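You operate a simulated robot arm through the tools that you are given. There is no shell and no other tool. Be economical: measure what you need, move in short steps, check, and stop when the job is done.

Carry out the task below with a simulated robot arm. There is one attempt and no reset: what you move stays moved.

TASK
Push the sheet cabinet door shut. Then close the sheet cabinet drawer. Then put the steel bottle on the disc on the roll table. Then shut the strip cabinet drawer. Then close the strip cabinet door. Then fetch the blue tape roll from the top of the shelf table and set it on top of the brown dotted roll on the top of the long bench. Then take the plain roll and leave it on the top of the drawer bench. Then shut the right test drawer. Then close the roll cabinet drawer. The order counts. Set down upright: steel bottle, plain roll.

The check looks at the end state, three seconds after you hand in, the way a careful person would. Anything else that was tipped, shoved, dropped, spilled or broken makes it a failure.

THE ROBOT
A 7-joint arm with a vacuum gripper on a trunk, on a base that drives. Base frame: it is fixed to the floor where the robot stands at the start and does not move with it; the origin is under the middle of the robot, x ahead of it, y to its left, z up. Readings come in m, degrees, newtons and seconds.
With the tool pointing down near the work surface it reaches from about 0.12 to 0.82 m from the robot's upright axis, wherever it stands. Its first joint turns from -166.0 to 166.0 degrees. Places, roughly: blue tape roll (8x8x4 cm) [4.2, 3.8, 0.8]; disc [-0.75, -1, 0.75]; dotted roll [2.25, 5.5, 1]; plain roll [3.25, 6, 1]; right test drawer [0.9, 4.6, 0.7]; roll cabinet drawer [-1.3, -0.8, 0.6]; sheet cabinet door [0.7, 0.1, 0.3]; sheet cabinet drawer [0.8, 0.1, 0.6]; steel bottle (8x8x28 cm) [1.2, 0.4, 0.9]; strip cabinet door [3, 0.3, 0.3]; strip cabinet drawer [3.2, 0.2, 0.6]; top of the drawer bench [0.3, 5.1, 0.8]. Payload 1.88 kg.
Tool frame: the origin (TCP) lies in the middle of the cups' lips, and z points out of the cups. The gripper has 1 cup of 0.032 m across, covering 0.032 by 0.032 m (tool x, y); the bellows give 0.014 m. With the vacuum on, a cup seals on a smooth face that it is pressed against (1 to 4 N); it does not hold porous or soft things. The pull reaches 41 N.
Orientation is told as [roll, pitch, yaw] about the base's x, y, z axes, in that order, counted from this pose: with the cups facing straight down, the tool's x points along the base's -x, its y along +y and its z along -z.

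THE INTERFACE
- The arm moves only by the tool servo_tool. Its argument "commands" is a list of rows, each a list of 3 entries, a list of its own where there are three numbers: the vacuum: 1 switches it on, 0 off, then the shift along the tool's x, y, z in units of 500 mm (1.0 is 500 mm), then the turn, a rotation vector about the tool's x, y, z in units of 90 degrees (1.0 is 90 degrees). In form: [[suction, [tx, ty, tz], [wx, wy, wz]], ...]. A call has 1 to 12 rows; each row is the pose to reach, as a shift and turn from the pose commanded when the call began, along the tool's axes at that moment. A call with a number of a shift or a turn outside -1 to 1 is refused whole. Each row takes 0.2 s and may step no farther than 0.05 m and 8.6 degrees from the row before; otherwise, or with a gripper value out of range, the whole call is refused. A pose out of reach is approached as far as the arm can. The call stops where the force on the tool passes 40 N (or 10 N more than at its start, if that is more) or the arm is blocked; 0.2 s more then pass. The pull builds up within a second once a cup has sealed. Time passes only in rows, and 0.2 s behind the last, so rows that repeat a pose give it time. The reply holds the time, the measured pose of the TCP, the force on the tool along the base axes and the pull of the vacuum, in the units named above and with some noise, with the torque about the TCP (base axes, N m) and any sound that the robot's microphone picked up.
- Cameras (640 x 400 px; columns grow to the right, rows downward): "scene" is now at [-0.0237, 0.1076, 1.4205]; the picture's right is [-0.83, -0.56, 0.00], its down [-0.49, 0.73, -0.49] and it looks along [0.27, -0.40, -0.87] (base axes); focal length 214 px, centre (320, 200). "wrist" rides on the gripper at [0.082, 0.014, -0.216] in the tool frame; the picture's right is [-0.17, 0.99, 0.00], its down [-0.91, -0.15, -0.37] and it looks along [-0.37, -0.06, 0.93] (tool axes); focal length 243 px, centre (320, 200). There is no depth. A picture from a camera that has moved, and an enlarged one, comes with that camera's place and axes in the base frame and with its lens.
- get_image(camera): a new picture of that camera. No time passes.
- lift_body(by): slides the trunk up (or, below 0, down) by that many m; the arm and the scene camera ride with it, the base frame stays. It gives what a move gives, with no picture.
- drive_base(legs): drives the robot by 1 to 6 legs, each [ahead, left, turn to the left] in m, m and degrees, along the robot's own axes; the way and the turn of a leg run together, so that a leg with both is an arc; at most 1.5 m and 180 degrees a leg. The arm and the cameras ride along, it lands a little off, and it stops where it bumps. It gives what a move gives.
- head_to(pan, tilt): turns the head with the scene camera to pan (to the left, within 155 degrees either way) and tilt (down, from -29 to 69), counted from straight ahead of the robot. It gives what a move gives.
- close_up(camera, box): a new picture of the part [left, top, right, bottom] of that camera's present view, enlarged. No time passes.
- hand_in(): hands the job in; it is judged then, once.

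Work in short steps. Places have to be worked out from the pictures, the camera data and where the tool is seen: move nearer, look again, correct. Check each grasp and each placing, and mend what went wrong. You have 186 turns and 148 pictures in all, those below and enlarged ones among them. Switch the vacuum off and draw the arm clear of the work before you hand the job in, unless the task says otherwise.

The tools are called after ">>>" by a JSON object that holds its "op" and its "data". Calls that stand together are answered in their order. servo_tool: Moves the arm, as the interface text tells. Its arguments: {"type":"object","properties":{"commands":{"type":"array","items":{"type":"array"}}},"required":["commands"]} The other tools are called the same way: lift_body (by) slides the trunk up or down; drive_base (legs) drives the base; head_to (pan, tilt) turns the head that bears the scene camera; get_image (camera) takes a picture; close_up (camera, box) takes an enlarged picture of a part of a camera's view; hand_in () hands the job in.

At the start:

```text
time_s: 0.0
tcp_pos: [0.5382, 0.0828, 1.0628]
orientation: [0.0, 0.1, 0.0]
ft_force: [-0.3, 0.1, 0.4]
torque: [0.0, 0.0, -0.02]
pull: 0.1
trunk travel left (down, up): [-0.4, 0.19]
robot x, y, heading: [-0.0019, -0.0007, 0.1]
head pan, tilt: [-56.0, 61.0]
```

scene: 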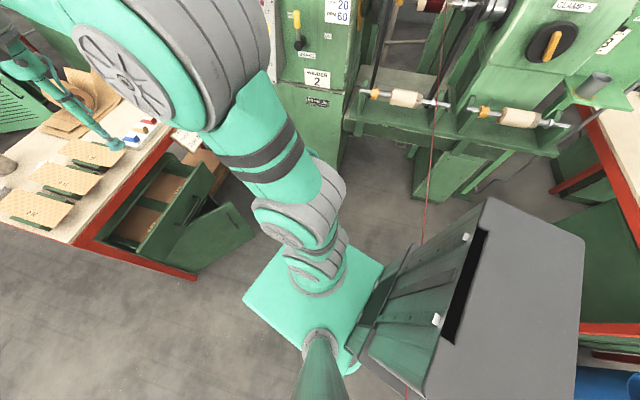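
wrist: 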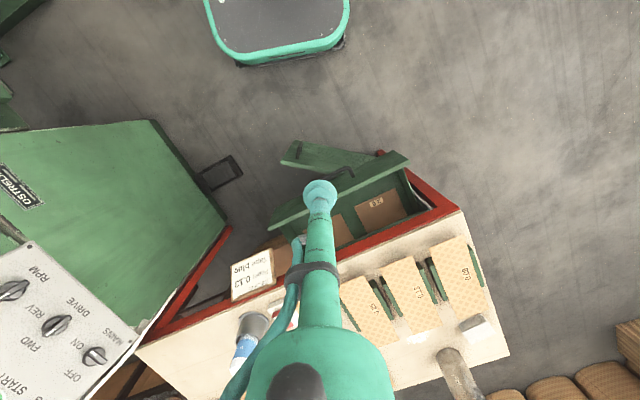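

I start by looking straight ahead at the sheet cabinet with the head.

>>> {"op": "head_to", "data": {"pan": 0, "tilt": 45}}

```text
time_s: 1.2
tcp_pos: [0.5382, 0.0811, 1.0641]
orientation: [0.1, 0.0, -0.1]
ft_force: [0.2, -0.5, -0.9]
torque: [0.01, 0.02, 0.02]
pull: 0.2
trunk travel left (down, up): [-0.4, 0.19]
robot x, y, heading: [-0.0041, -0.0019, 0.0]
head pan, tilt: [0.0, 45.0]
```

Take the new view.

>>> {"op": "get_image", "data": {"camera": "scene"}}

>>> {"op": "close_up", "data": {"camera": "wrist", "box": [180, 100, 520, 312]}}

```text
145 pictures are left
camera scene: at [0.021, 0.1619, 1.441], right [0.0, -1.0, 0.0], down [-0.71, 0.0, -0.71], along [0.71, 0.0, -0.71], focal length 214 px, centre (320, 200)
```

scene: 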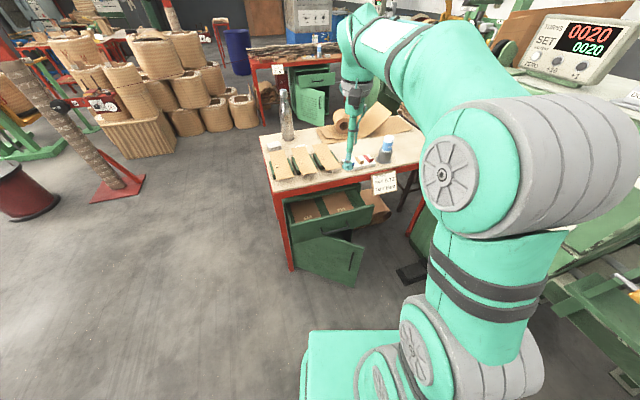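

```text
1.88 times, centred on (350, 206) of wrist
camera zoom: at [0.4568, 0.0956, 1.279], right [0.17, 0.99, 0.0], down [0.91, -0.15, 0.37], along [0.37, -0.06, -0.93], focal length 457 px, centre (264, 189)
```

zoom: 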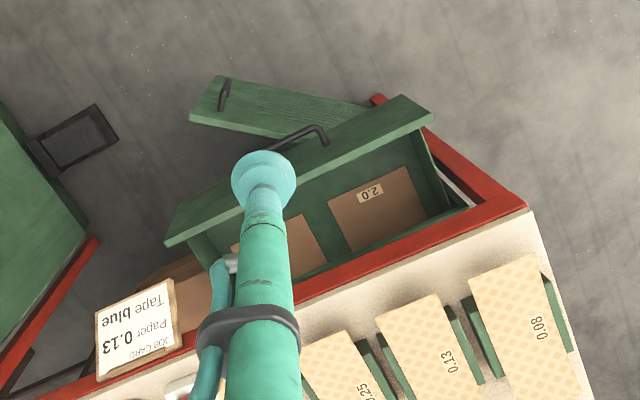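

The bench's front looks yawed about 17°, with drawer and left-hinged door open. Before driving I check the surroundings on the right and behind.

>>> {"op": "head_to", "data": {"pan": -100, "tilt": 35}}

>>> {"op": "get_image", "data": {"camera": "scene"}}

>>> {"op": "head_to", "data": {"pan": 150, "tilt": 35}}

>>> {"op": "get_image", "data": {"camera": "scene"}}

>>> {"op": "head_to", "data": {"pan": 70, "tilt": 20}}

>>> {"op": "get_image", "data": {"camera": "scene"}}

```text
time_s: 3.0
tcp_pos: [0.5382, 0.0813, 1.0621]
orientation: [0.0, 0.1, 0.0]
ft_force: [-0.5, 0.4, -0.1]
torque: [0.04, 0.0, 0.01]
pull: 0.1
trunk travel left (down, up): [-0.4, 0.19]
robot x, y, heading: [-0.0012, -0.0002, 0.3]
head pan, tilt: [-100.0, 35.0]
```

```text
143 pictures are left
camera scene: at [-0.0755, 0.0752, 1.4559], right [-0.98, 0.17, 0.0], down [0.1, 0.56, -0.82], along [-0.14, -0.81, -0.57], focal length 214 px, centre (320, 200)
```

scene: 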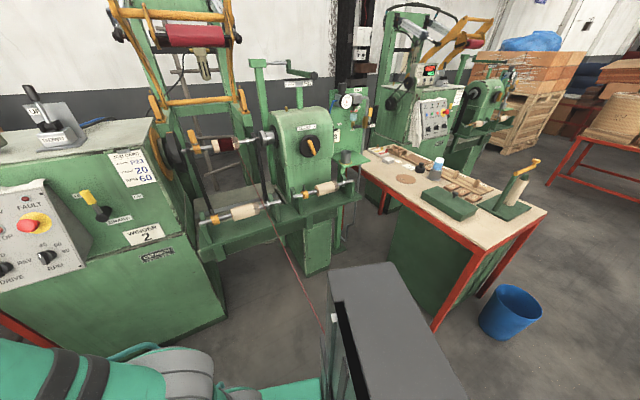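

```text
time_s: 6.5
tcp_pos: [0.538, 0.0817, 1.0633]
orientation: [-0.1, 0.0, 0.1]
ft_force: [0.1, -0.6, -0.4]
torque: [-0.05, -0.03, 0.01]
pull: 0.2
trunk travel left (down, up): [-0.4, 0.19]
robot x, y, heading: [0.0005, -0.0029, 0.2]
head pan, tilt: [150.0, 35.0]
```

```text
142 pictures are left
camera scene: at [-0.1365, 0.206, 1.4559], right [0.5, 0.87, 0.0], down [0.5, -0.29, -0.82], along [-0.71, 0.41, -0.57], focal length 214 px, centre (320, 200)
```

scene: 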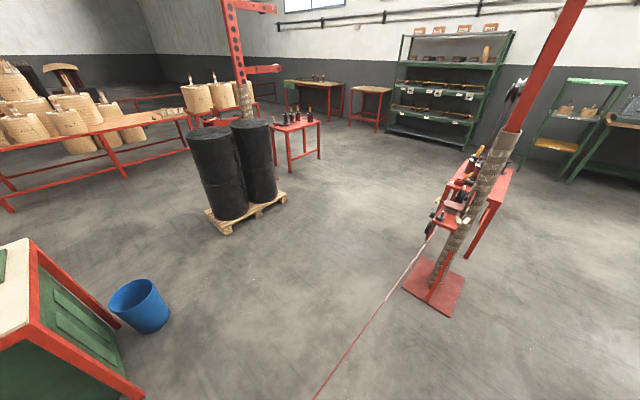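

```text
time_s: 8.1
tcp_pos: [0.5382, 0.0818, 1.0631]
orientation: [0.0, 0.1, 0.1]
ft_force: [-0.1, -0.3, 0.6]
torque: [0.02, 0.0, -0.01]
pull: 0.0
trunk travel left (down, up): [-0.4, 0.19]
robot x, y, heading: [-0.001, 0.0038, 0.2]
head pan, tilt: [70.0, 20.0]
```

```text
141 pictures are left
camera scene: at [-0.0285, 0.2495, 1.4797], right [0.94, -0.34, 0.0], down [-0.12, -0.32, -0.94], along [0.32, 0.88, -0.34], focal length 214 px, centre (320, 200)
```

scene: 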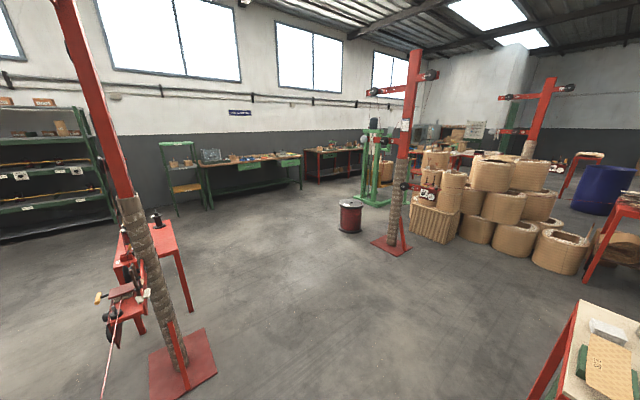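

The robot has room. I back off a little and square up to the bench front (heading ≈17°).

>>> {"op": "drive_base", "data": {"legs": [[-0.12, -0.18, 17]]}}

>>> {"op": "head_to", "data": {"pan": 0, "tilt": 50}}

>>> {"op": "get_image", "data": {"camera": "scene"}}

>>> {"op": "get_image", "data": {"camera": "wrist"}}

```text
time_s: 9.7
tcp_pos: [0.3974, 0.0431, 1.0622]
orientation: [0.0, 0.0, 17.3]
ft_force: [0.1, -0.9, -0.9]
torque: [-0.04, 0.0, 0.01]
pull: 0.1
trunk travel left (down, up): [-0.4, 0.19]
robot x, y, heading: [-0.0916, -0.1936, 17.3]
head pan, tilt: [70.0, 20.0]
```

```text
time_s: 11.1
tcp_pos: [0.3974, 0.0426, 1.0649]
orientation: [0.0, -0.1, 17.4]
ft_force: [0.7, 0.3, 0.2]
torque: [-0.03, 0.03, -0.03]
pull: 0.1
trunk travel left (down, up): [-0.4, 0.19]
robot x, y, heading: [-0.0926, -0.1971, 17.6]
head pan, tilt: [0.0, 50.0]
```

```text
140 pictures are left
camera scene: at [-0.1253, -0.0356, 1.4342], right [0.3, -0.95, 0.0], down [-0.73, -0.23, -0.64], along [0.61, 0.19, -0.77], focal length 214 px, centre (320, 200)
```

scene: 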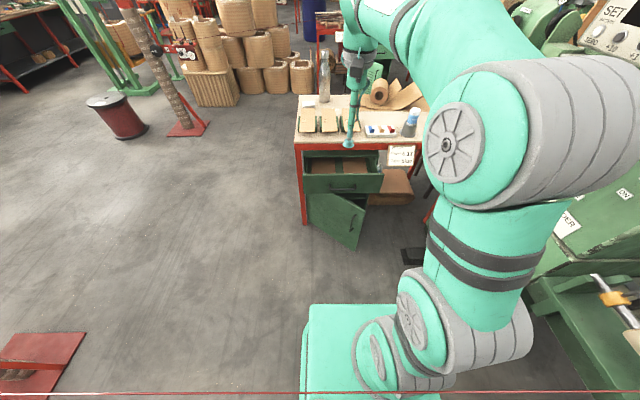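

```text
139 pictures are left
camera wrist: at [0.3152, 0.032, 1.2791], right [-0.14, 0.99, 0.0], down [0.92, 0.13, 0.37], along [0.37, 0.05, -0.93], focal length 243 px, centre (320, 200)
```

wrist: 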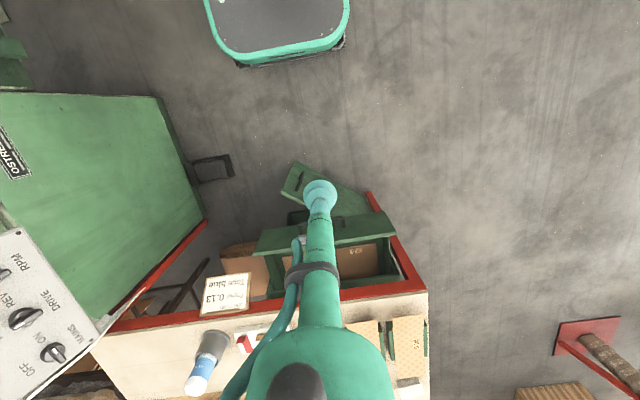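

Bench front is now square to the robot; the door's free edge sits ≈0.74 m ahead, the cabinet front ≈0.96 m. I turn the tool horizontal (pointing ahead) for pushing.

>>> {"op": "servo_tool", "data": {"commands": [[0, [0, 0, 0], [0, -0.09, 0]], [0, [0, 0, 0], [0, -0.18, 0]], [0, [0, 0, 0], [0, -0.27, 0]], [0, [0, 0, 0], [0, -0.36, 0]], [0, [0, 0, 0], [0, -0.45, 0]], [0, [0, 0, 0], [0, -0.54, 0]], [0, [0, 0, 0], [0, -0.63, 0]], [0, [0, 0, 0], [0, -0.72, 0]], [0, [0, 0, 0], [0, -0.81, 0]], [0, [0, 0, 0], [0, -0.9, 0]], [0, [0, 0, 0], [0, -0.99, 0]]]}}

>>> {"op": "lift_body", "data": {"by": -0.35}}

>>> {"op": "get_image", "data": {"camera": "scene"}}

>>> {"op": "get_image", "data": {"camera": "wrist"}}

```text
time_s: 12.9
tcp_pos: [0.4202, 0.0318, 0.9477]
orientation: [-7.3, -48.6, 20.8]
ft_force: [0.2, -0.8, 0.5]
torque: [0.05, -0.03, 0.07]
pull: 0.1
trunk travel left (down, up): [-0.4, 0.19]
robot x, y, heading: [-0.091, -0.1969, 17.3]
head pan, tilt: [0.0, 50.0]
stopped in row 8: the arm was blocked; the commanded pose is now the measured one
```

```text
time_s: 16.3
tcp_pos: [0.4225, 0.0328, 0.582]
orientation: [-7.7, -46.6, 20.9]
ft_force: [0.9, -0.2, -0.4]
torque: [0.01, 0.02, 0.02]
pull: 0.1
trunk travel left (down, up): [-0.05, 0.54]
robot x, y, heading: [-0.0917, -0.1946, 17.2]
head pan, tilt: [0.0, 50.0]
```

```text
138 pictures are left
camera scene: at [-0.1163, -0.0328, 1.0838], right [0.3, -0.95, 0.0], down [-0.74, -0.23, -0.64], along [0.61, 0.19, -0.77], focal length 214 px, centre (320, 200)
```

scene: 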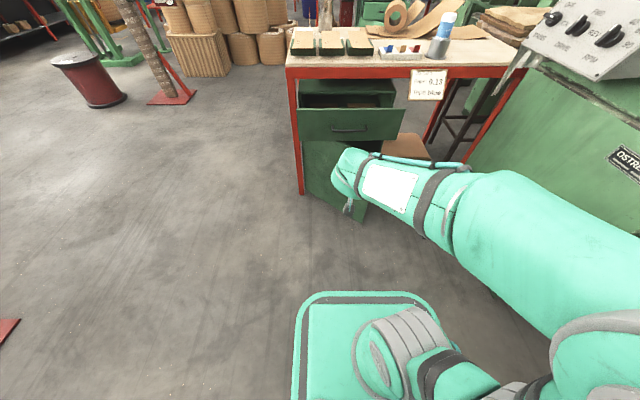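

```text
137 pictures are left
camera wrist: at [0.2112, -0.0031, 0.6683], right [-0.15, 0.99, 0.03], down [0.36, 0.03, 0.93], along [0.92, 0.15, -0.36], focal length 243 px, centre (320, 200)
```

wrist: 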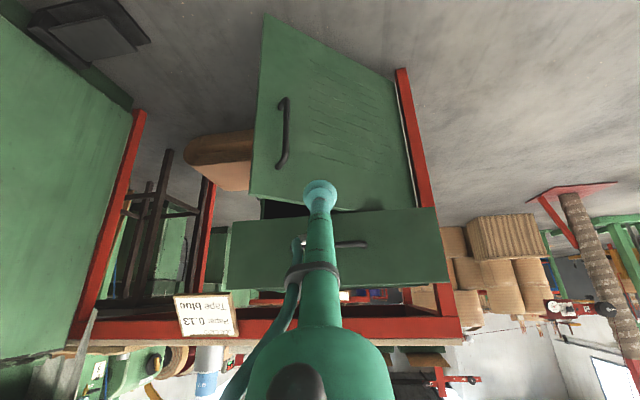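

The tool is pitched to −47° and the arm is low. I go on down/forward toward the door's free side while tilting further if the arm allows.

>>> {"op": "servo_tool", "data": {"commands": [[0, [0.033, -0.027, 0.073], [0, -0.04, 0]], [0, [0.067, -0.054, 0.145], [0, -0.08, 0]], [0, [0.1, -0.081, 0.218], [0, -0.12, 0]], [0, [0.134, -0.107, 0.29], [0, -0.16, 0]], [0, [0.167, -0.134, 0.363], [0, -0.2, 0]], [0, [0.2, -0.161, 0.435], [0, -0.24, 0]], [0, [0.234, -0.188, 0.508], [0, -0.28, 0]]]}}

>>> {"op": "get_image", "data": {"camera": "scene"}}

>>> {"op": "get_image", "data": {"camera": "wrist"}}

```text
time_s: 16.9
tcp_pos: [0.4489, 0.0557, 0.4862]
orientation: [-9.6, -45.4, 26.7]
ft_force: [0.5, 0.0, -1.1]
torque: [0.0, -0.08, 0.03]
pull: 0.1
trunk travel left (down, up): [-0.05, 0.54]
robot x, y, heading: [-0.0966, -0.1929, 17.4]
head pan, tilt: [0.0, 50.0]
stopped in row 2: the arm was blocked; the commanded pose is now the measured one
```

```text
136 pictures are left
camera scene: at [-0.112, -0.033, 1.0718], right [0.3, -0.95, 0.0], down [-0.74, -0.23, -0.63], along [0.6, 0.19, -0.78], focal length 214 px, centre (320, 200)
```

scene: 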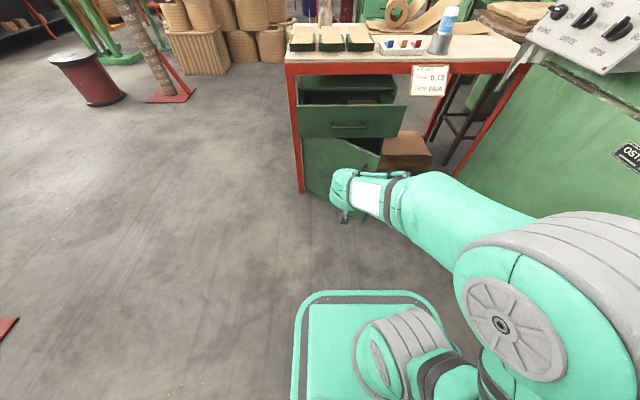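

```text
135 pictures are left
camera wrist: at [0.2405, 0.0061, 0.5752], right [-0.23, 0.97, 0.0], down [0.36, 0.08, 0.93], along [0.9, 0.21, -0.37], focal length 243 px, centre (320, 200)
```

wrist: 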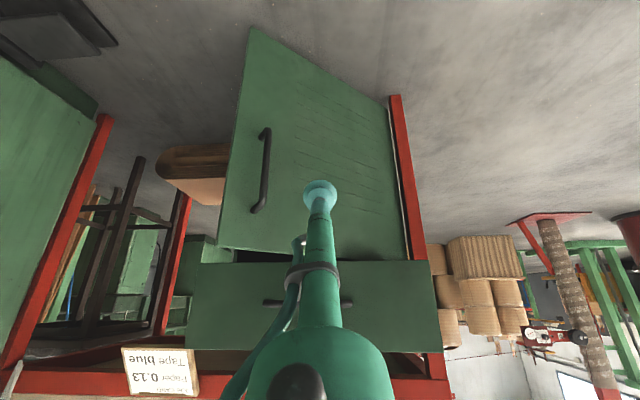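

The wrist seems at a limit near −45° pitch; that tilt still allows pushing. I translate only, down and toward the free edge.

>>> {"op": "servo_tool", "data": {"commands": [[0, [0.029, -0.045, 0.074], [0, 0, 0]], [0, [0.058, -0.09, 0.149], [0, 0, 0]], [0, [0.086, -0.136, 0.223], [0, 0, 0]], [0, [0.115, -0.181, 0.298], [0, 0, 0]], [0, [0.144, -0.226, 0.372], [0, 0, 0]]]}}

>>> {"op": "get_image", "data": {"camera": "wrist"}}

```text
time_s: 17.6
tcp_pos: [0.4475, 0.0889, 0.344]
orientation: [-8.9, -38.9, 36.3]
ft_force: [-1.1, 0.0, -0.6]
torque: [0.02, -0.07, 0.0]
pull: 0.2
trunk travel left (down, up): [-0.05, 0.54]
robot x, y, heading: [-0.0947, -0.1959, 17.2]
head pan, tilt: [0.0, 50.0]
stopped in row 3: the arm was blocked; the commanded pose is now the measured one
```

```text
134 pictures are left
camera wrist: at [0.2622, 0.0108, 0.4571], right [-0.4, 0.92, -0.01], down [0.43, 0.2, 0.88], along [0.81, 0.34, -0.47], focal length 243 px, centre (320, 200)
```

wrist: 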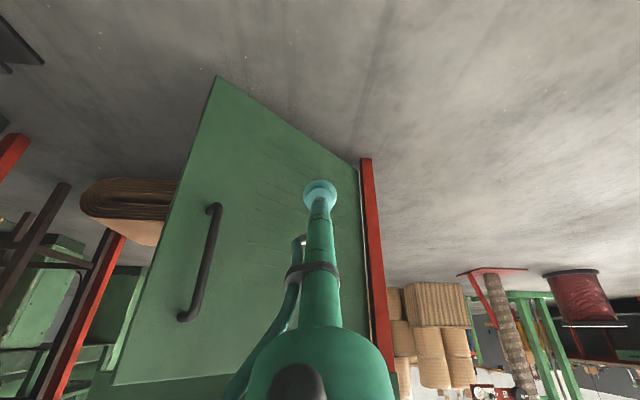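

The joints limit motion this close in. I back the base off 0.25 m (and slightly right) so the arm can work more stretched.

>>> {"op": "drive_base", "data": {"legs": [[-0.25, -0.1, 0]]}}

>>> {"op": "servo_tool", "data": {"commands": [[0, [0, 0, 0.09], [0, 0, 0]], [0, [0, 0, 0.18], [0, 0, 0]], [0, [0, 0, 0.27], [0, 0, 0]], [0, [0, 0, 0.34], [0, 0, 0]]]}}

>>> {"op": "get_image", "data": {"camera": "scene"}}

>>> {"op": "get_image", "data": {"camera": "wrist"}}

```text
time_s: 19.4
tcp_pos: [0.2413, -0.0807, 0.3457]
orientation: [-8.7, -37.9, 36.4]
ft_force: [0.5, -0.3, -0.4]
torque: [0.0, 0.01, 0.0]
pull: 0.1
trunk travel left (down, up): [-0.05, 0.54]
robot x, y, heading: [-0.2953, -0.3614, 17.2]
head pan, tilt: [0.0, 50.0]
```

```text
time_s: 20.4
tcp_pos: [0.3397, -0.043, 0.2274]
orientation: [-9.1, -38.7, 36.5]
ft_force: [0.1, 0.0, -0.1]
torque: [-0.04, -0.02, 0.04]
pull: 0.0
trunk travel left (down, up): [-0.05, 0.54]
robot x, y, heading: [-0.295, -0.3642, 17.3]
head pan, tilt: [0.0, 50.0]
```

```text
133 pictures are left
camera scene: at [-0.3265, -0.2035, 1.0844], right [0.3, -0.95, 0.0], down [-0.73, -0.23, -0.64], along [0.61, 0.19, -0.77], focal length 214 px, centre (320, 200)
```

scene: 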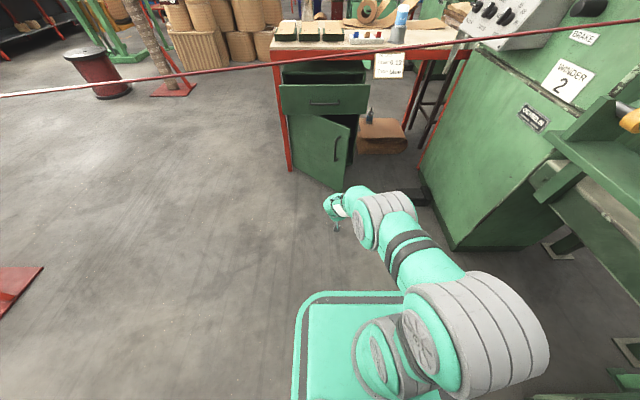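

```text
132 pictures are left
camera wrist: at [0.1544, -0.1216, 0.3403], right [-0.4, 0.92, -0.02], down [0.43, 0.2, 0.88], along [0.81, 0.34, -0.48], focal length 243 px, centre (320, 200)
```

wrist: 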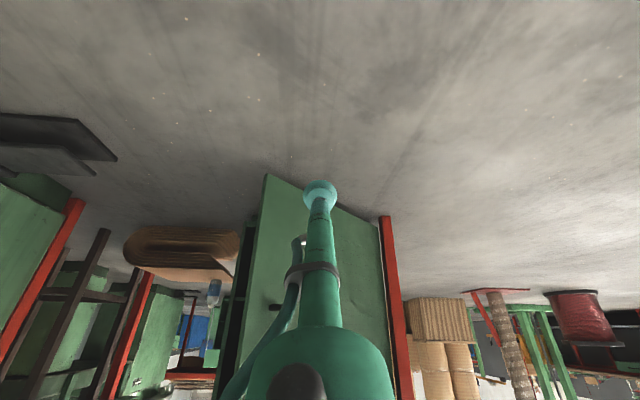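

Now with more stretch I straighten the tool's yaw toward the bench and shift ahead, right and up a bit.

>>> {"op": "servo_tool", "data": {"commands": [[0, [-0.055, -0.07, 0.005], [0.026, 0.005, 0.033]], [0, [-0.11, -0.139, 0.01], [0.052, 0.01, 0.065]], [0, [-0.165, -0.209, 0.014], [0.079, 0.016, 0.098]], [0, [-0.22, -0.278, 0.019], [0.105, 0.021, 0.13]], [0, [-0.276, -0.348, 0.024], [0.131, 0.026, 0.163]]]}}

>>> {"op": "get_image", "data": {"camera": "wrist"}}

```text
time_s: 21.6
tcp_pos: [0.5199, -0.1227, 0.3277]
orientation: [-9.0, -38.6, 17.3]
ft_force: [0.5, 0.0, 1.0]
torque: [0.02, -0.03, -0.01]
pull: 0.0
trunk travel left (down, up): [-0.05, 0.54]
robot x, y, heading: [-0.2919, -0.3658, 17.5]
head pan, tilt: [0.0, 50.0]
```

```text
131 pictures are left
camera wrist: at [0.3198, -0.1363, 0.4407], right [-0.08, 1.0, -0.02], down [0.48, 0.05, 0.88], along [0.88, 0.06, -0.48], focal length 243 px, centre (320, 200)
```

wrist: 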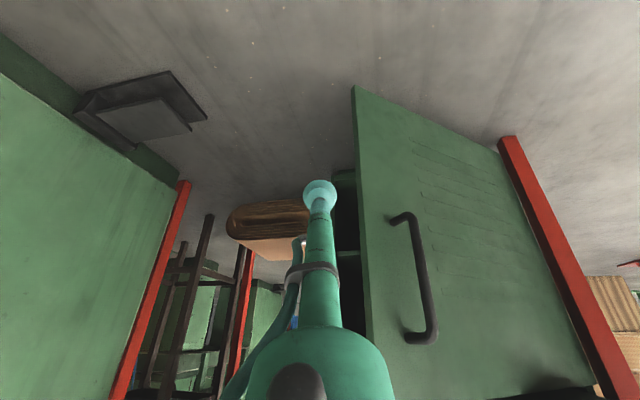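

Yaw is right and the door's free edge is at ≈[0.645,-0.06]. I shift left/down to push below the handle and try tilting the tool further toward horizontal.

>>> {"op": "servo_tool", "data": {"commands": [[0, [0.018, 0.034, 0.032], [0, -0.08, 0]], [0, [0.037, 0.067, 0.063], [0, -0.16, 0]], [0, [0.055, 0.101, 0.095], [0, -0.24, 0]], [0, [0.074, 0.134, 0.126], [0, -0.32, 0]], [0, [0.092, 0.168, 0.158], [0, -0.4, 0]]]}}

>>> {"op": "get_image", "data": {"camera": "wrist"}}

>>> {"op": "get_image", "data": {"camera": "scene"}}

```text
time_s: 22.8
tcp_pos: [0.5204, -0.0566, 0.2209]
orientation: [-18.5, -73.8, 27.4]
ft_force: [0.4, 2.8, 0.8]
torque: [-0.23, 0.27, -0.54]
pull: 0.0
trunk travel left (down, up): [-0.05, 0.54]
robot x, y, heading: [-0.2934, -0.3616, 17.2]
head pan, tilt: [0.0, 50.0]
```

```text
130 pictures are left
camera wrist: at [0.2914, -0.0836, 0.1988], right [-0.12, 0.99, 0.07], down [-0.11, -0.08, 0.99], along [0.99, 0.11, 0.11], focal length 243 px, centre (320, 200)
```

wrist: 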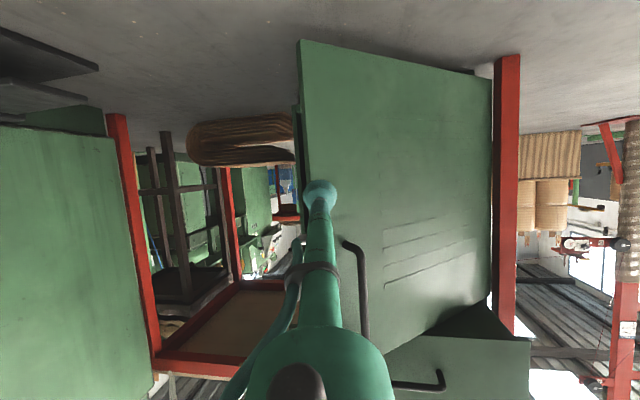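

```text
129 pictures are left
camera scene: at [-0.3265, -0.2035, 1.0842], right [0.3, -0.95, 0.0], down [-0.73, -0.23, -0.64], along [0.61, 0.19, -0.77], focal length 214 px, centre (320, 200)
```

scene: 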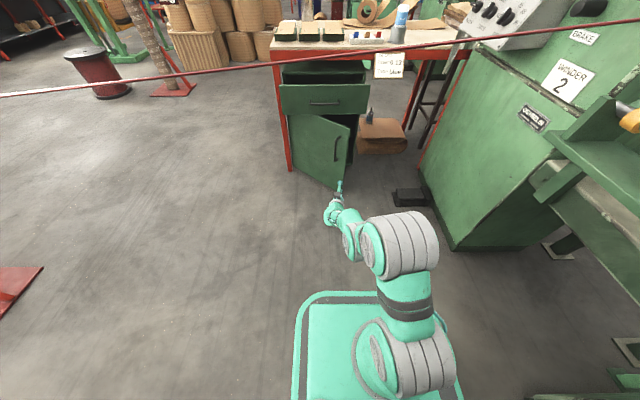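

Tool is nearly horizontal now. I nudge left 2 cm and push ahead along the bench's depth direction.

>>> {"op": "servo_tool", "data": {"commands": [[0, [-0.002, 0.04, -0.006], [0, 0, 0]], [0, [-0.024, 0.05, 0.07], [0, 0, 0]], [0, [-0.045, 0.06, 0.145], [0, 0, 0]], [0, [-0.067, 0.071, 0.22], [0, 0, 0]], [0, [-0.089, 0.083, 0.3], [0, 0, 0]], [0, [-0.107, 0.092, 0.36], [0, 0, 0]], [0, [-0.124, 0.101, 0.42], [0, 0, 0]], [0, [-0.141, 0.109, 0.48], [0, 0, 0]]]}}

>>> {"op": "get_image", "data": {"camera": "wrist"}}

```text
time_s: 24.6
tcp_pos: [0.6993, 0.0384, 0.228]
orientation: [-25.5, -73.4, 36.4]
ft_force: [0.2, -0.4, -0.7]
torque: [0.0, -0.06, 0.01]
pull: 0.0
out of reach, approached as far as the arm can: row 7, 8
trunk travel left (down, up): [-0.05, 0.54]
robot x, y, heading: [-0.2918, -0.3645, 17.1]
head pan, tilt: [0.0, 50.0]
```

```text
128 pictures are left
camera wrist: at [0.4722, 0.0014, 0.2025], right [-0.16, 0.99, 0.04], down [-0.12, -0.06, 0.99], along [0.98, 0.16, 0.12], focal length 243 px, centre (320, 200)
```

wrist: 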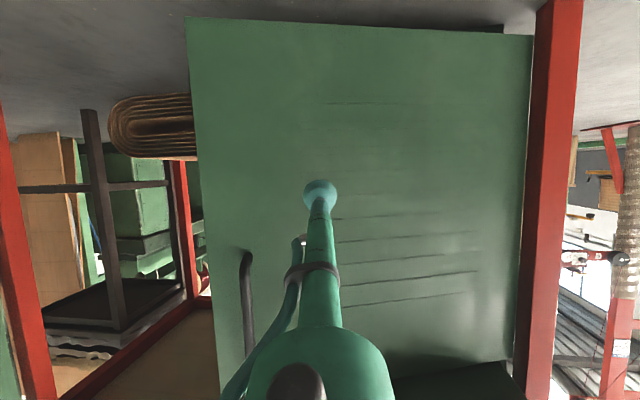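

The door has swung partway, but the arm is at its reach. I draw back 0.2 m, drive 0.2 m ahead and push again.

>>> {"op": "servo_tool", "data": {"commands": [[0, [0.01, 0, -0.095], [0, 0, 0]], [0, [0.02, 0, -0.19], [0, 0, 0]], [0, [0.03, 0, -0.285], [0, 0, 0]], [0, [0.04, 0, -0.38], [0, 0, 0]]]}}

>>> {"op": "drive_base", "data": {"legs": [[0.2, 0, 0]]}}

>>> {"op": "get_image", "data": {"camera": "wrist"}}

```text
time_s: 25.8
tcp_pos: [0.5754, 0.0409, 0.266]
orientation: [-26.8, -78.0, 37.7]
ft_force: [-0.6, 0.2, 1.3]
torque: [0.01, 0.04, 0.02]
pull: 0.0
trunk travel left (down, up): [-0.05, 0.54]
robot x, y, heading: [-0.295, -0.3613, 17.5]
head pan, tilt: [0.0, 50.0]
stopped in row 4: the arm was blocked; the commanded pose is now the measured one
```

```text
time_s: 27.4
tcp_pos: [0.7662, 0.1002, 0.2664]
orientation: [-26.7, -77.8, 37.6]
ft_force: [-0.1, 0.7, 0.5]
torque: [-0.01, 0.03, 0.0]
pull: 0.1
trunk travel left (down, up): [-0.05, 0.54]
robot x, y, heading: [-0.1005, -0.3068, 17.3]
head pan, tilt: [0.0, 50.0]
```

```text
127 pictures are left
camera wrist: at [0.5414, 0.0649, 0.2242], right [-0.17, 0.98, 0.07], down [-0.18, -0.1, 0.98], along [0.97, 0.15, 0.19], focal length 243 px, centre (320, 200)
```

wrist: 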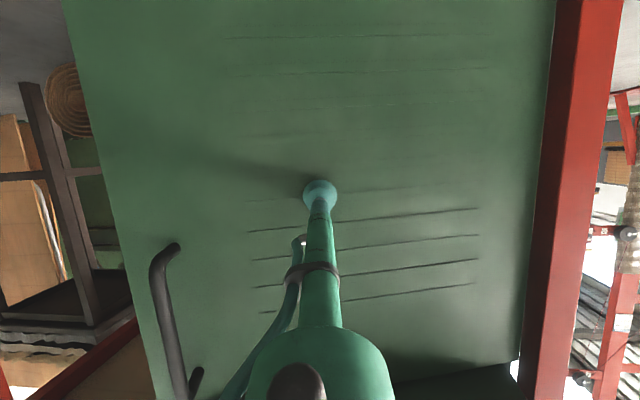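

The drive pushed the door further. I continue the push in 2 cm rows until it meets the frame.

>>> {"op": "servo_tool", "data": {"commands": [[0, [-0.008, 0.004, 0.039], [0, 0, 0]], [0, [-0.016, 0.008, 0.078], [0, 0, 0]], [0, [-0.024, 0.012, 0.117], [0, 0, 0]], [0, [-0.032, 0.016, 0.156], [0, 0, 0]], [0, [-0.04, 0.02, 0.195], [0, 0, 0]]]}}

>>> {"op": "get_image", "data": {"camera": "wrist"}}

>>> {"op": "get_image", "data": {"camera": "scene"}}

```text
time_s: 28.6
tcp_pos: [0.8517, 0.1236, 0.2589]
orientation: [-26.1, -77.5, 36.5]
ft_force: [-40.6, -15.7, 14.4]
torque: [0.23, 0.28, 0.25]
pull: 0.1
trunk travel left (down, up): [-0.05, 0.54]
robot x, y, heading: [-0.1013, -0.3037, 17.2]
head pan, tilt: [0.0, 50.0]
stopped in row 5: the force on the tool passed its limit at 111 N (the readings are from after the stop); the commanded pose is now the measured one
```

```text
126 pictures are left
camera wrist: at [0.6268, 0.091, 0.219], right [-0.16, 0.98, 0.07], down [-0.17, -0.1, 0.98], along [0.97, 0.14, 0.19], focal length 243 px, centre (320, 200)
```

wrist: 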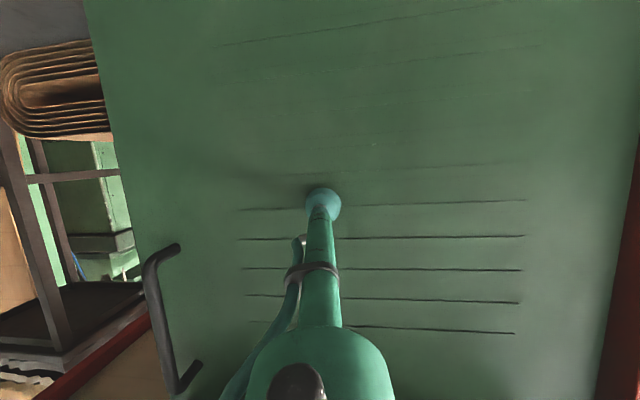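

```text
125 pictures are left
camera scene: at [-0.1391, -0.1456, 1.0846], right [0.3, -0.95, 0.0], down [-0.73, -0.23, -0.64], along [0.62, 0.19, -0.77], focal length 214 px, centre (320, 200)
```

scene: 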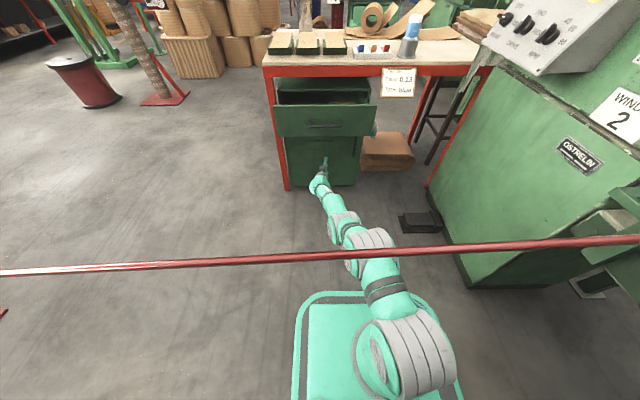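

Force spiked and the door looks shut. I back the base 0.28 m and raise the trunk so the tool faces the drawer front.

>>> {"op": "drive_base", "data": {"legs": [[-0.3, 0, 0]]}}

>>> {"op": "lift_body", "data": {"by": 0.36}}

>>> {"op": "get_image", "data": {"camera": "wrist"}}

>>> {"op": "get_image", "data": {"camera": "scene"}}

```text
time_s: 30.7
tcp_pos: [0.5692, 0.033, 0.2562]
orientation: [-26.2, -77.4, 36.5]
ft_force: [0.2, 0.6, 0.5]
torque: [0.0, -0.03, 0.0]
pull: 0.1
trunk travel left (down, up): [-0.05, 0.54]
robot x, y, heading: [-0.3907, -0.3913, 16.8]
head pan, tilt: [0.0, 50.0]
```

```text
time_s: 34.2
tcp_pos: [0.569, 0.0328, 0.615]
orientation: [-26.2, -77.5, 36.5]
ft_force: [0.4, 0.4, -0.7]
torque: [0.02, 0.0, -0.01]
pull: 0.0
trunk travel left (down, up): [-0.41, 0.18]
robot x, y, heading: [-0.3884, -0.392, 17.0]
head pan, tilt: [0.0, 50.0]
```

```text
124 pictures are left
camera wrist: at [0.3434, 0.0006, 0.5774], right [-0.16, 0.99, 0.07], down [-0.17, -0.09, 0.98], along [0.97, 0.14, 0.18], focal length 243 px, centre (320, 200)
```

wrist: 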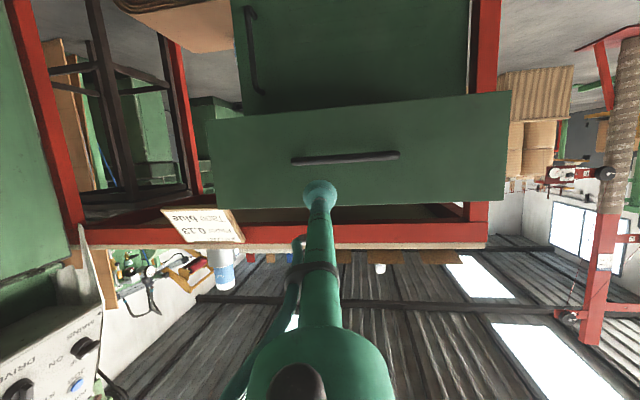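

```text
123 pictures are left
camera scene: at [-0.4223, -0.2326, 1.4441], right [0.29, -0.96, 0.0], down [-0.73, -0.22, -0.64], along [0.61, 0.19, -0.77], focal length 214 px, centre (320, 200)
```

scene: 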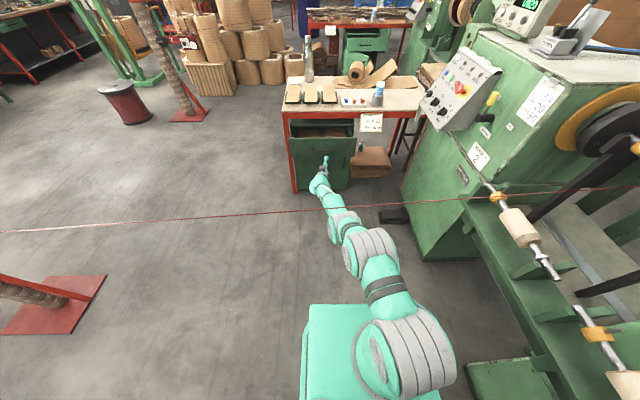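

The tool is level with the strip of drawer front just above its handle. I retract 0.11 m, drive 0.29 m ahead (pushes the drawer partway), then finish with the arm.

>>> {"op": "servo_tool", "data": {"commands": [[0, [0.015, -0.007, -0.072], [0, 0, 0]], [0, [0.03, -0.015, -0.144], [0, 0, 0]], [0, [0.044, -0.022, -0.215], [0, 0, 0]]]}}

>>> {"op": "drive_base", "data": {"legs": [[0.29, 0, 0]]}}

>>> {"op": "get_image", "data": {"camera": "wrist"}}

```text
time_s: 35.0
tcp_pos: [0.4607, 0.0027, 0.6158]
orientation: [-26.1, -77.3, 36.4]
ft_force: [0.7, -0.1, -0.5]
torque: [0.02, -0.09, -0.01]
pull: 0.1
trunk travel left (down, up): [-0.41, 0.18]
robot x, y, heading: [-0.3909, -0.3934, 17.2]
head pan, tilt: [0.0, 50.0]
```

```text
time_s: 37.0
tcp_pos: [0.741, 0.0907, 0.6157]
orientation: [-26.3, -77.4, 36.6]
ft_force: [0.0, -0.5, 0.4]
torque: [0.0, -0.06, 0.0]
pull: 0.1
trunk travel left (down, up): [-0.41, 0.18]
robot x, y, heading: [-0.1056, -0.3091, 17.4]
head pan, tilt: [0.0, 50.0]
```

```text
122 pictures are left
camera wrist: at [0.5155, 0.0563, 0.5767], right [-0.16, 0.99, 0.07], down [-0.17, -0.09, 0.98], along [0.97, 0.14, 0.18], focal length 243 px, centre (320, 200)
```

wrist: 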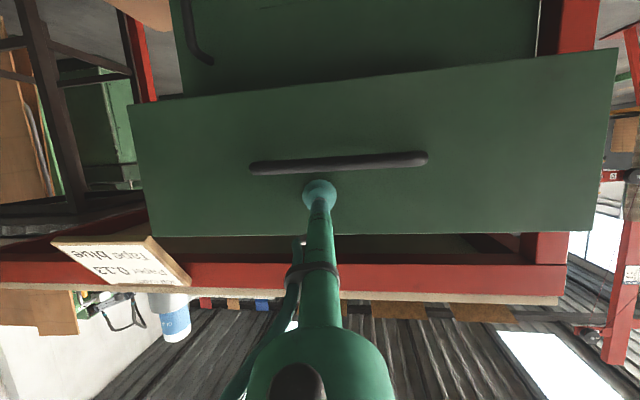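

Contact is right above the handle. I push on with the arm in small rows.

>>> {"op": "servo_tool", "data": {"commands": [[0, [-0.008, 0.004, 0.039], [0, 0, 0]], [0, [-0.016, 0.008, 0.078], [0, 0, 0]], [0, [-0.024, 0.012, 0.117], [0, 0, 0]], [0, [-0.032, 0.016, 0.156], [0, 0, 0]], [0, [-0.04, 0.02, 0.195], [0, 0, 0]], [0, [-0.048, 0.024, 0.234], [0, 0, 0]]]}}

>>> {"op": "get_image", "data": {"camera": "wrist"}}

>>> {"op": "get_image", "data": {"camera": "scene"}}

```text
time_s: 38.5
tcp_pos: [0.8523, 0.1222, 0.6113]
orientation: [-25.9, -77.2, 36.1]
ft_force: [-15.6, -6.0, 5.8]
torque: [0.06, 0.06, 0.13]
pull: 0.0
trunk travel left (down, up): [-0.41, 0.18]
robot x, y, heading: [-0.1087, -0.3042, 16.8]
head pan, tilt: [0.0, 50.0]
stopped in row 6: the force on the tool passed its limit at 49 N (the readings are from after the stop); the commanded pose is now the measured one
```

```text
121 pictures are left
camera wrist: at [0.6267, 0.0894, 0.5731], right [-0.15, 0.99, 0.07], down [-0.17, -0.09, 0.98], along [0.97, 0.14, 0.18], focal length 243 px, centre (320, 200)
```

wrist: 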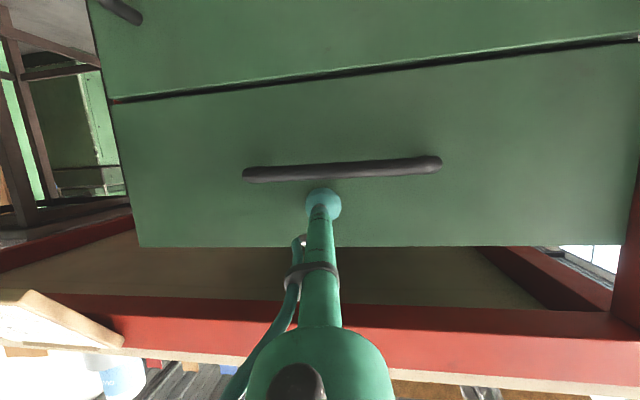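

```text
120 pictures are left
camera scene: at [-0.1443, -0.1473, 1.4444], right [0.29, -0.96, 0.0], down [-0.73, -0.23, -0.64], along [0.62, 0.19, -0.77], focal length 214 px, centre (320, 200)
```

scene: 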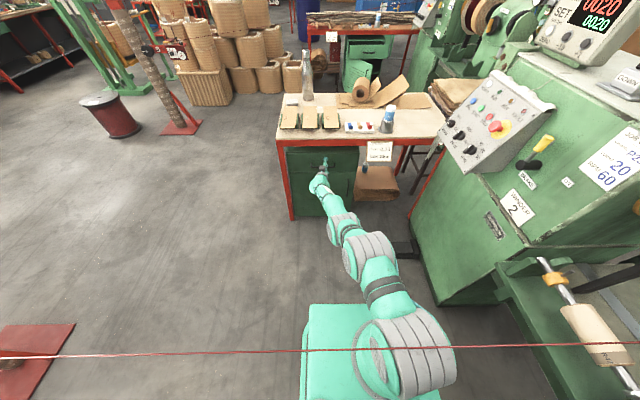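

Drawer is flush with the door. Now I back off, raise the trunk and turn the tool down again to look at the steel bottle.

>>> {"op": "drive_base", "data": {"legs": [[-0.25, 0, 0]]}}

>>> {"op": "lift_body", "data": {"by": 0.18}}

>>> {"op": "servo_tool", "data": {"commands": [[0, [0, 0, 0], [-0.009, 0.088, -0.001]], [0, [0, 0, 0], [-0.019, 0.175, -0.002]], [0, [0, 0, 0], [-0.028, 0.262, -0.003]], [0, [0, 0, 0], [-0.037, 0.35, -0.004]], [0, [0, 0, 0], [-0.046, 0.438, -0.005]], [0, [0, 0, 0], [-0.056, 0.525, -0.006]], [0, [0, 0, 0], [-0.065, 0.613, -0.007]], [0, [0, 0, 0], [-0.074, 0.7, -0.008]], [0, [0, 0, 0], [-0.084, 0.788, -0.009]], [0, [0, 0, 0], [-0.093, 0.875, -0.01]]]}}

>>> {"op": "get_image", "data": {"camera": "scene"}}

```text
time_s: 40.3
tcp_pos: [0.6158, 0.0509, 0.6098]
orientation: [-25.9, -77.2, 36.3]
ft_force: [-0.2, -0.2, 0.0]
torque: [0.01, 0.01, 0.01]
pull: 0.1
trunk travel left (down, up): [-0.41, 0.18]
robot x, y, heading: [-0.3494, -0.3814, 17.2]
head pan, tilt: [0.0, 50.0]
```

```text
time_s: 42.3
tcp_pos: [0.6155, 0.0508, 0.7895]
orientation: [-25.9, -77.1, 36.3]
ft_force: [-0.8, -0.2, -0.4]
torque: [-0.02, -0.04, -0.01]
pull: 0.0
trunk travel left (down, up): [-0.59, 0.0]
robot x, y, heading: [-0.3513, -0.3803, 17.3]
head pan, tilt: [0.0, 50.0]
```

```text
time_s: 44.5
tcp_pos: [0.4263, -0.0294, 0.7954]
orientation: [-0.3, -1.5, 16.4]
ft_force: [0.1, -0.3, -0.2]
torque: [-0.01, 0.03, 0.02]
pull: 0.1
out of reach, approached as far as the arm can: row 4, 5, 6, 7, 8, 9, 10
trunk travel left (down, up): [-0.59, 0.0]
robot x, y, heading: [-0.3479, -0.3818, 17.2]
head pan, tilt: [0.0, 50.0]
```

```text
119 pictures are left
camera scene: at [-0.3797, -0.2197, 1.6241], right [0.3, -0.96, 0.0], down [-0.73, -0.23, -0.64], along [0.61, 0.19, -0.77], focal length 214 px, centre (320, 200)
```

scene: 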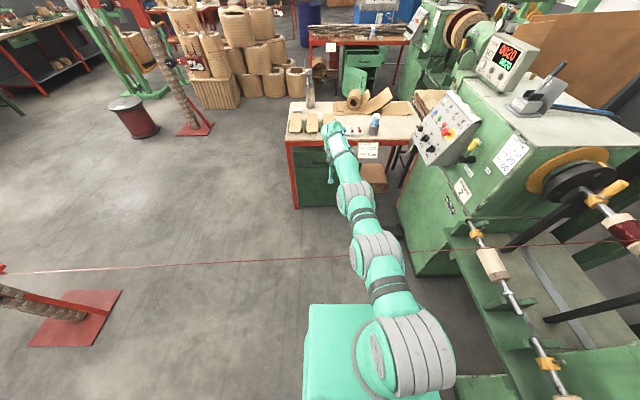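

The arm is fully stretched; I bring the tool up and back, and enlarge the bottle in the view.

>>> {"op": "servo_tool", "data": {"commands": [[0, [0.07, 0, -0.06], [0, 0, 0]], [0, [0.14, 0, -0.12], [0, 0, 0]], [0, [0.21, 0, -0.18], [0, 0, 0]], [0, [0.28, 0, -0.24], [0, 0, 0]], [0, [0.35, 0, -0.3], [0, 0, 0]], [0, [0.42, 0, -0.36], [0, 0, 0]], [0, [0.49, 0, -0.42], [0, 0, 0]], [0, [0.56, 0, -0.48], [0, 0, 0]], [0, [0.63, 0, -0.54], [0, 0, 0]], [0, [0.7, 0, -0.6], [0, 0, 0]]]}}

>>> {"op": "close_up", "data": {"camera": "scene", "box": [250, 50, 450, 175]}}

```text
time_s: 46.7
tcp_pos: [0.3819, -0.0174, 0.9396]
orientation: [-0.1, 0.9, 16.4]
ft_force: [0.8, -0.7, -0.3]
torque: [0.0, 0.0, -0.04]
pull: 0.1
out of reach, approached as far as the arm can: row 1, 2, 3, 4, 5, 6, 7, 8, 9, 10
trunk travel left (down, up): [-0.59, 0.0]
robot x, y, heading: [-0.3513, -0.3821, 17.2]
head pan, tilt: [0.0, 50.0]
```

```text
3.20 times, centred on (350, 112) of scene
camera zoom: at [-0.3798, -0.2197, 1.6241], right [0.3, -0.96, 0.0], down [-0.73, -0.23, -0.64], along [0.61, 0.19, -0.77], focal length 686 px, centre (224, 480)
```

zoom: 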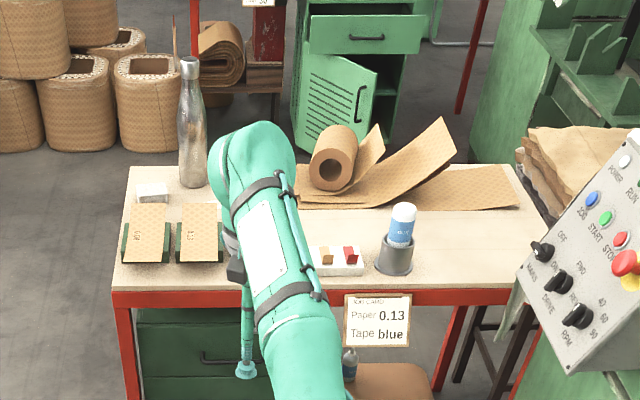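

The cap looks flat and ≈5 cm wide; bottle at about [1.22,0.37], top ≈1.035. I let the arm finish coming back.

>>> {"op": "servo_tool", "data": {"commands": [[0, [0, 0, 0], [0, 0, 0]], [0, [0, 0, 0], [0, 0, 0]], [0, [0, 0, 0], [0, 0, 0]], [0, [0, 0, 0], [0, 0, 0]]]}}

```text
time_s: 47.7
tcp_pos: [0.382, -0.0176, 0.9397]
orientation: [-0.2, 0.9, 16.5]
ft_force: [0.7, -0.3, -0.1]
torque: [-0.01, 0.01, 0.01]
pull: 0.2
trunk travel left (down, up): [-0.59, 0.0]
robot x, y, heading: [-0.3496, -0.3811, 17.2]
head pan, tilt: [0.0, 50.0]
```

>>> {"op": "servo_tool", "data": {"commands": [[0, [0.08, 0, -0.04], [0, 0, 0]], [0, [0.16, 0, -0.08], [0, 0, 0]], [0, [0.24, 0, -0.12], [0, 0, 0]], [0, [0.32, 0, -0.16], [0, 0, 0]], [0, [0.4, 0, -0.2], [0, 0, 0]], [0, [0.48, 0, -0.24], [0, 0, 0]], [0, [0.56, 0, -0.28], [0, 0, 0]]]}}

>>> {"op": "get_image", "data": {"camera": "scene"}}

```text
time_s: 49.3
tcp_pos: [0.3505, -0.0009, 1.0424]
orientation: [-0.1, 1.0, 16.4]
ft_force: [0.4, -0.3, 0.8]
torque: [0.02, 0.0, 0.01]
pull: 0.0
out of reach, approached as far as the arm can: row 1, 2, 3, 4, 5, 6, 7
trunk travel left (down, up): [-0.59, 0.0]
robot x, y, heading: [-0.3488, -0.3774, 17.2]
head pan, tilt: [0.0, 50.0]
```

```text
117 pictures are left
camera scene: at [-0.38, -0.2198, 1.6241], right [0.3, -0.96, 0.0], down [-0.73, -0.23, -0.64], along [0.61, 0.19, -0.77], focal length 214 px, centre (320, 200)
```

scene: 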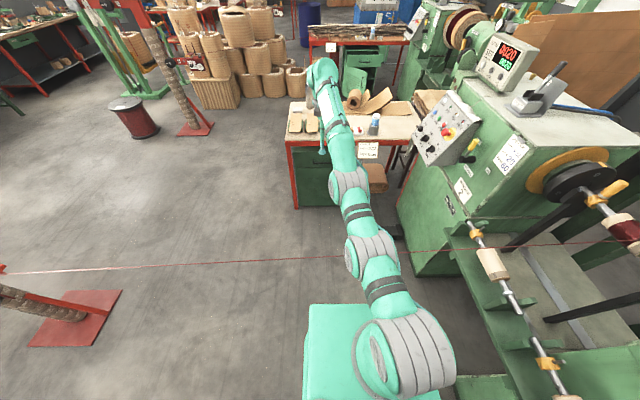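

The elbow is locked out straight. I try unbending by tilting the tool back toward horizontal, which pulls the wrist in.

>>> {"op": "servo_tool", "data": {"commands": [[0, [0.0, 0, 0.02], [0, -0.09, 0]], [0, [0.0, 0, 0.04], [0, -0.18, 0]], [0, [0.0, 0, 0.06], [0, -0.27, 0]], [0, [0.0, 0, 0.08], [0, -0.36, 0]], [0, [0.0, 0, 0.1], [0, -0.45, 0]], [0, [0.0, 0, 0.12], [0, -0.54, 0]], [0, [0.0, 0, 0.14], [0, -0.63, 0]]]}}

>>> {"op": "get_image", "data": {"camera": "scene"}}

```text
time_s: 50.9
tcp_pos: [0.5228, 0.1949, 0.8447]
orientation: [0.4, -54.0, 14.5]
ft_force: [2.0, 3.0, 4.7]
torque: [-0.51, 0.81, -0.4]
pull: 0.1
out of reach, approached as far as the arm can: row 1, 2, 3, 4, 5, 6, 7
trunk travel left (down, up): [-0.59, 0.0]
robot x, y, heading: [-0.3501, -0.3769, 17.2]
head pan, tilt: [0.0, 50.0]
```

```text
116 pictures are left
camera scene: at [-0.3813, -0.219, 1.6242], right [0.3, -0.96, 0.0], down [-0.73, -0.23, -0.64], along [0.61, 0.19, -0.77], focal length 214 px, centre (320, 200)
```

scene: 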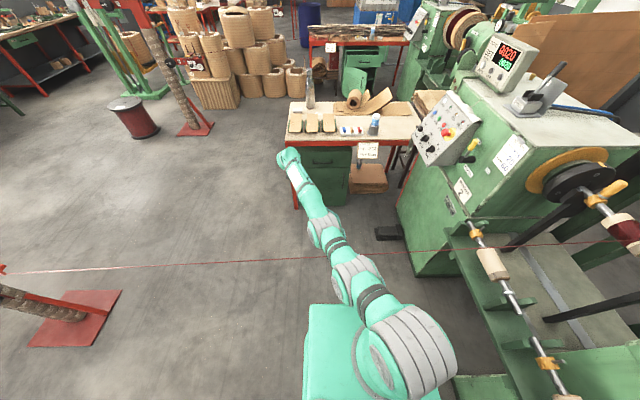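

>>> {"op": "servo_tool", "data": {"commands": [[0, [0.05, 0, 0], [0, 0, 0]], [0, [0.05, 0, -0.05], [0, 0, 0]], [0, [0.05, 0, -0.1], [0, 0, 0]], [0, [0.05, 0, -0.15], [0, 0, 0]], [0, [0.05, 0, -0.2], [0, 0, 0]], [0, [0.05, 0, -0.25], [0, 0, 0]]]}}

>>> {"op": "get_image", "data": {"camera": "scene"}}

```text
time_s: 52.3
tcp_pos: [0.4996, 0.2326, 0.8491]
orientation: [-0.2, -55.9, 16.5]
ft_force: [0.2, 0.0, 0.7]
torque: [-0.01, -0.02, 0.01]
pull: 0.0
out of reach, approached as far as the arm can: row 1, 2, 3, 4, 5, 6
trunk travel left (down, up): [-0.59, 0.0]
robot x, y, heading: [-0.3498, -0.3798, 17.2]
head pan, tilt: [0.0, 50.0]
```

```text
115 pictures are left
camera scene: at [-0.3805, -0.2197, 1.6241], right [0.3, -0.96, 0.0], down [-0.73, -0.23, -0.64], along [0.61, 0.19, -0.77], focal length 214 px, centre (320, 200)
```

scene: 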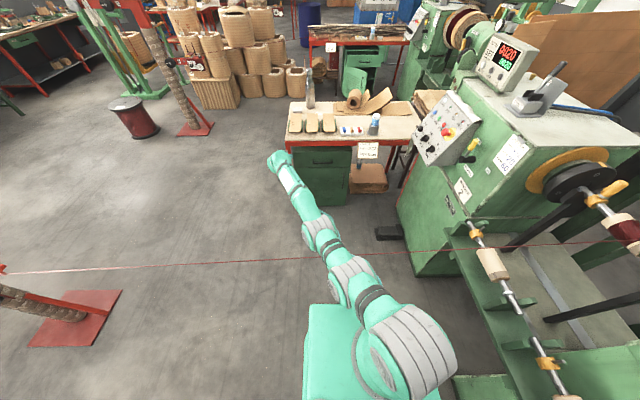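

The arm is straight, so radial moves stall. I move perpendicular (down) so the elbow joint takes part.

>>> {"op": "servo_tool", "data": {"commands": [[0, [0.08, 0, 0.05], [0, 0, 0]], [0, [0.16, 0, 0.1], [0, 0, 0]], [0, [0.24, 0, 0.15], [0, 0, 0]], [0, [0.32, 0, 0.2], [0, 0, 0]], [0, [0.4, 0, 0.25], [0, 0, 0]], [0, [0.48, 0, 0.3], [0, 0, 0]]]}}

>>> {"op": "get_image", "data": {"camera": "scene"}}

```text
time_s: 53.7
tcp_pos: [0.435, 0.2082, 0.6075]
orientation: [0.1, -56.1, 16.4]
ft_force: [0.6, 0.5, 0.9]
torque: [-0.07, 0.15, -0.04]
pull: 0.0
out of reach, approached as far as the arm can: row 3, 4, 5, 6
trunk travel left (down, up): [-0.59, 0.0]
robot x, y, heading: [-0.3468, -0.3849, 17.3]
head pan, tilt: [0.0, 50.0]
```

```text
114 pictures are left
camera scene: at [-0.3802, -0.2199, 1.6242], right [0.3, -0.96, 0.0], down [-0.73, -0.23, -0.64], along [0.61, 0.19, -0.77], focal length 214 px, centre (320, 200)
```

scene: 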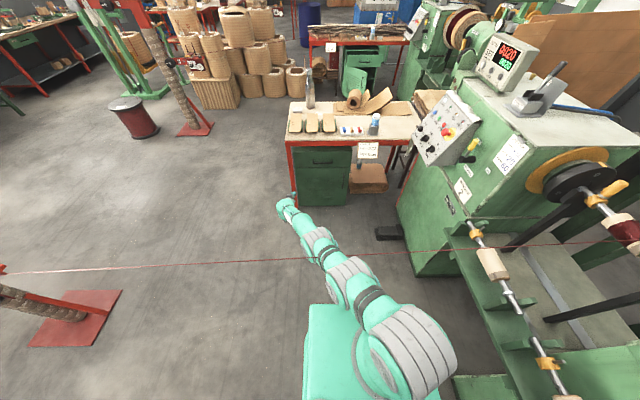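

Rows were reachable again this way. Now I swing in (right and back) at this lower height, where the elbow should bend.

>>> {"op": "servo_tool", "data": {"commands": [[0, [0.0, -0.08, -0.04], [0, 0, 0]], [0, [0.0, -0.16, -0.08], [0, 0, 0]], [0, [0.0, -0.24, -0.12], [0, 0, 0]], [0, [0.0, -0.32, -0.16], [0, 0, 0]], [0, [0.0, -0.4, -0.2], [0, 0, 0]], [0, [0.0, -0.48, -0.24], [0, 0, 0]], [0, [0.0, -0.56, -0.28], [0, 0, 0]], [0, [0.0, -0.56, -0.36], [0, 0, 0]]]}}

>>> {"op": "get_image", "data": {"camera": "scene"}}

```text
time_s: 55.7
tcp_pos: [0.4988, -0.0213, 0.8627]
orientation: [5.2, -68.5, 10.7]
ft_force: [0.5, 0.1, -1.2]
torque: [-0.04, 0.03, -0.01]
pull: 0.0
out of reach, approached as far as the arm can: row 7, 8
trunk travel left (down, up): [-0.59, 0.0]
robot x, y, heading: [-0.3507, -0.3809, 17.4]
head pan, tilt: [0.0, 50.0]
stopped in row 8: the arm was blocked; the commanded pose is now the measured one
```

```text
113 pictures are left
camera scene: at [-0.3792, -0.2191, 1.6242], right [0.3, -0.96, 0.0], down [-0.73, -0.23, -0.64], along [0.61, 0.19, -0.77], focal length 214 px, centre (320, 200)
```

scene: 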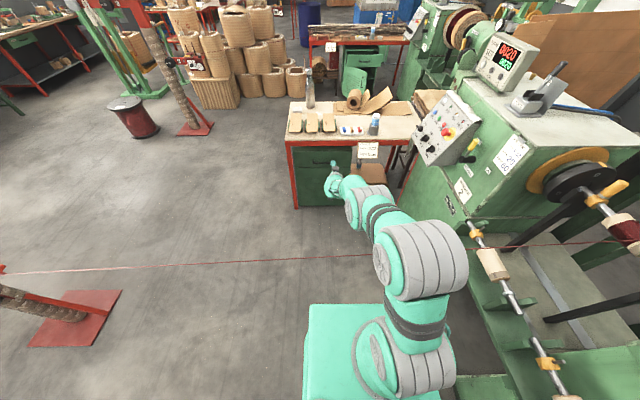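

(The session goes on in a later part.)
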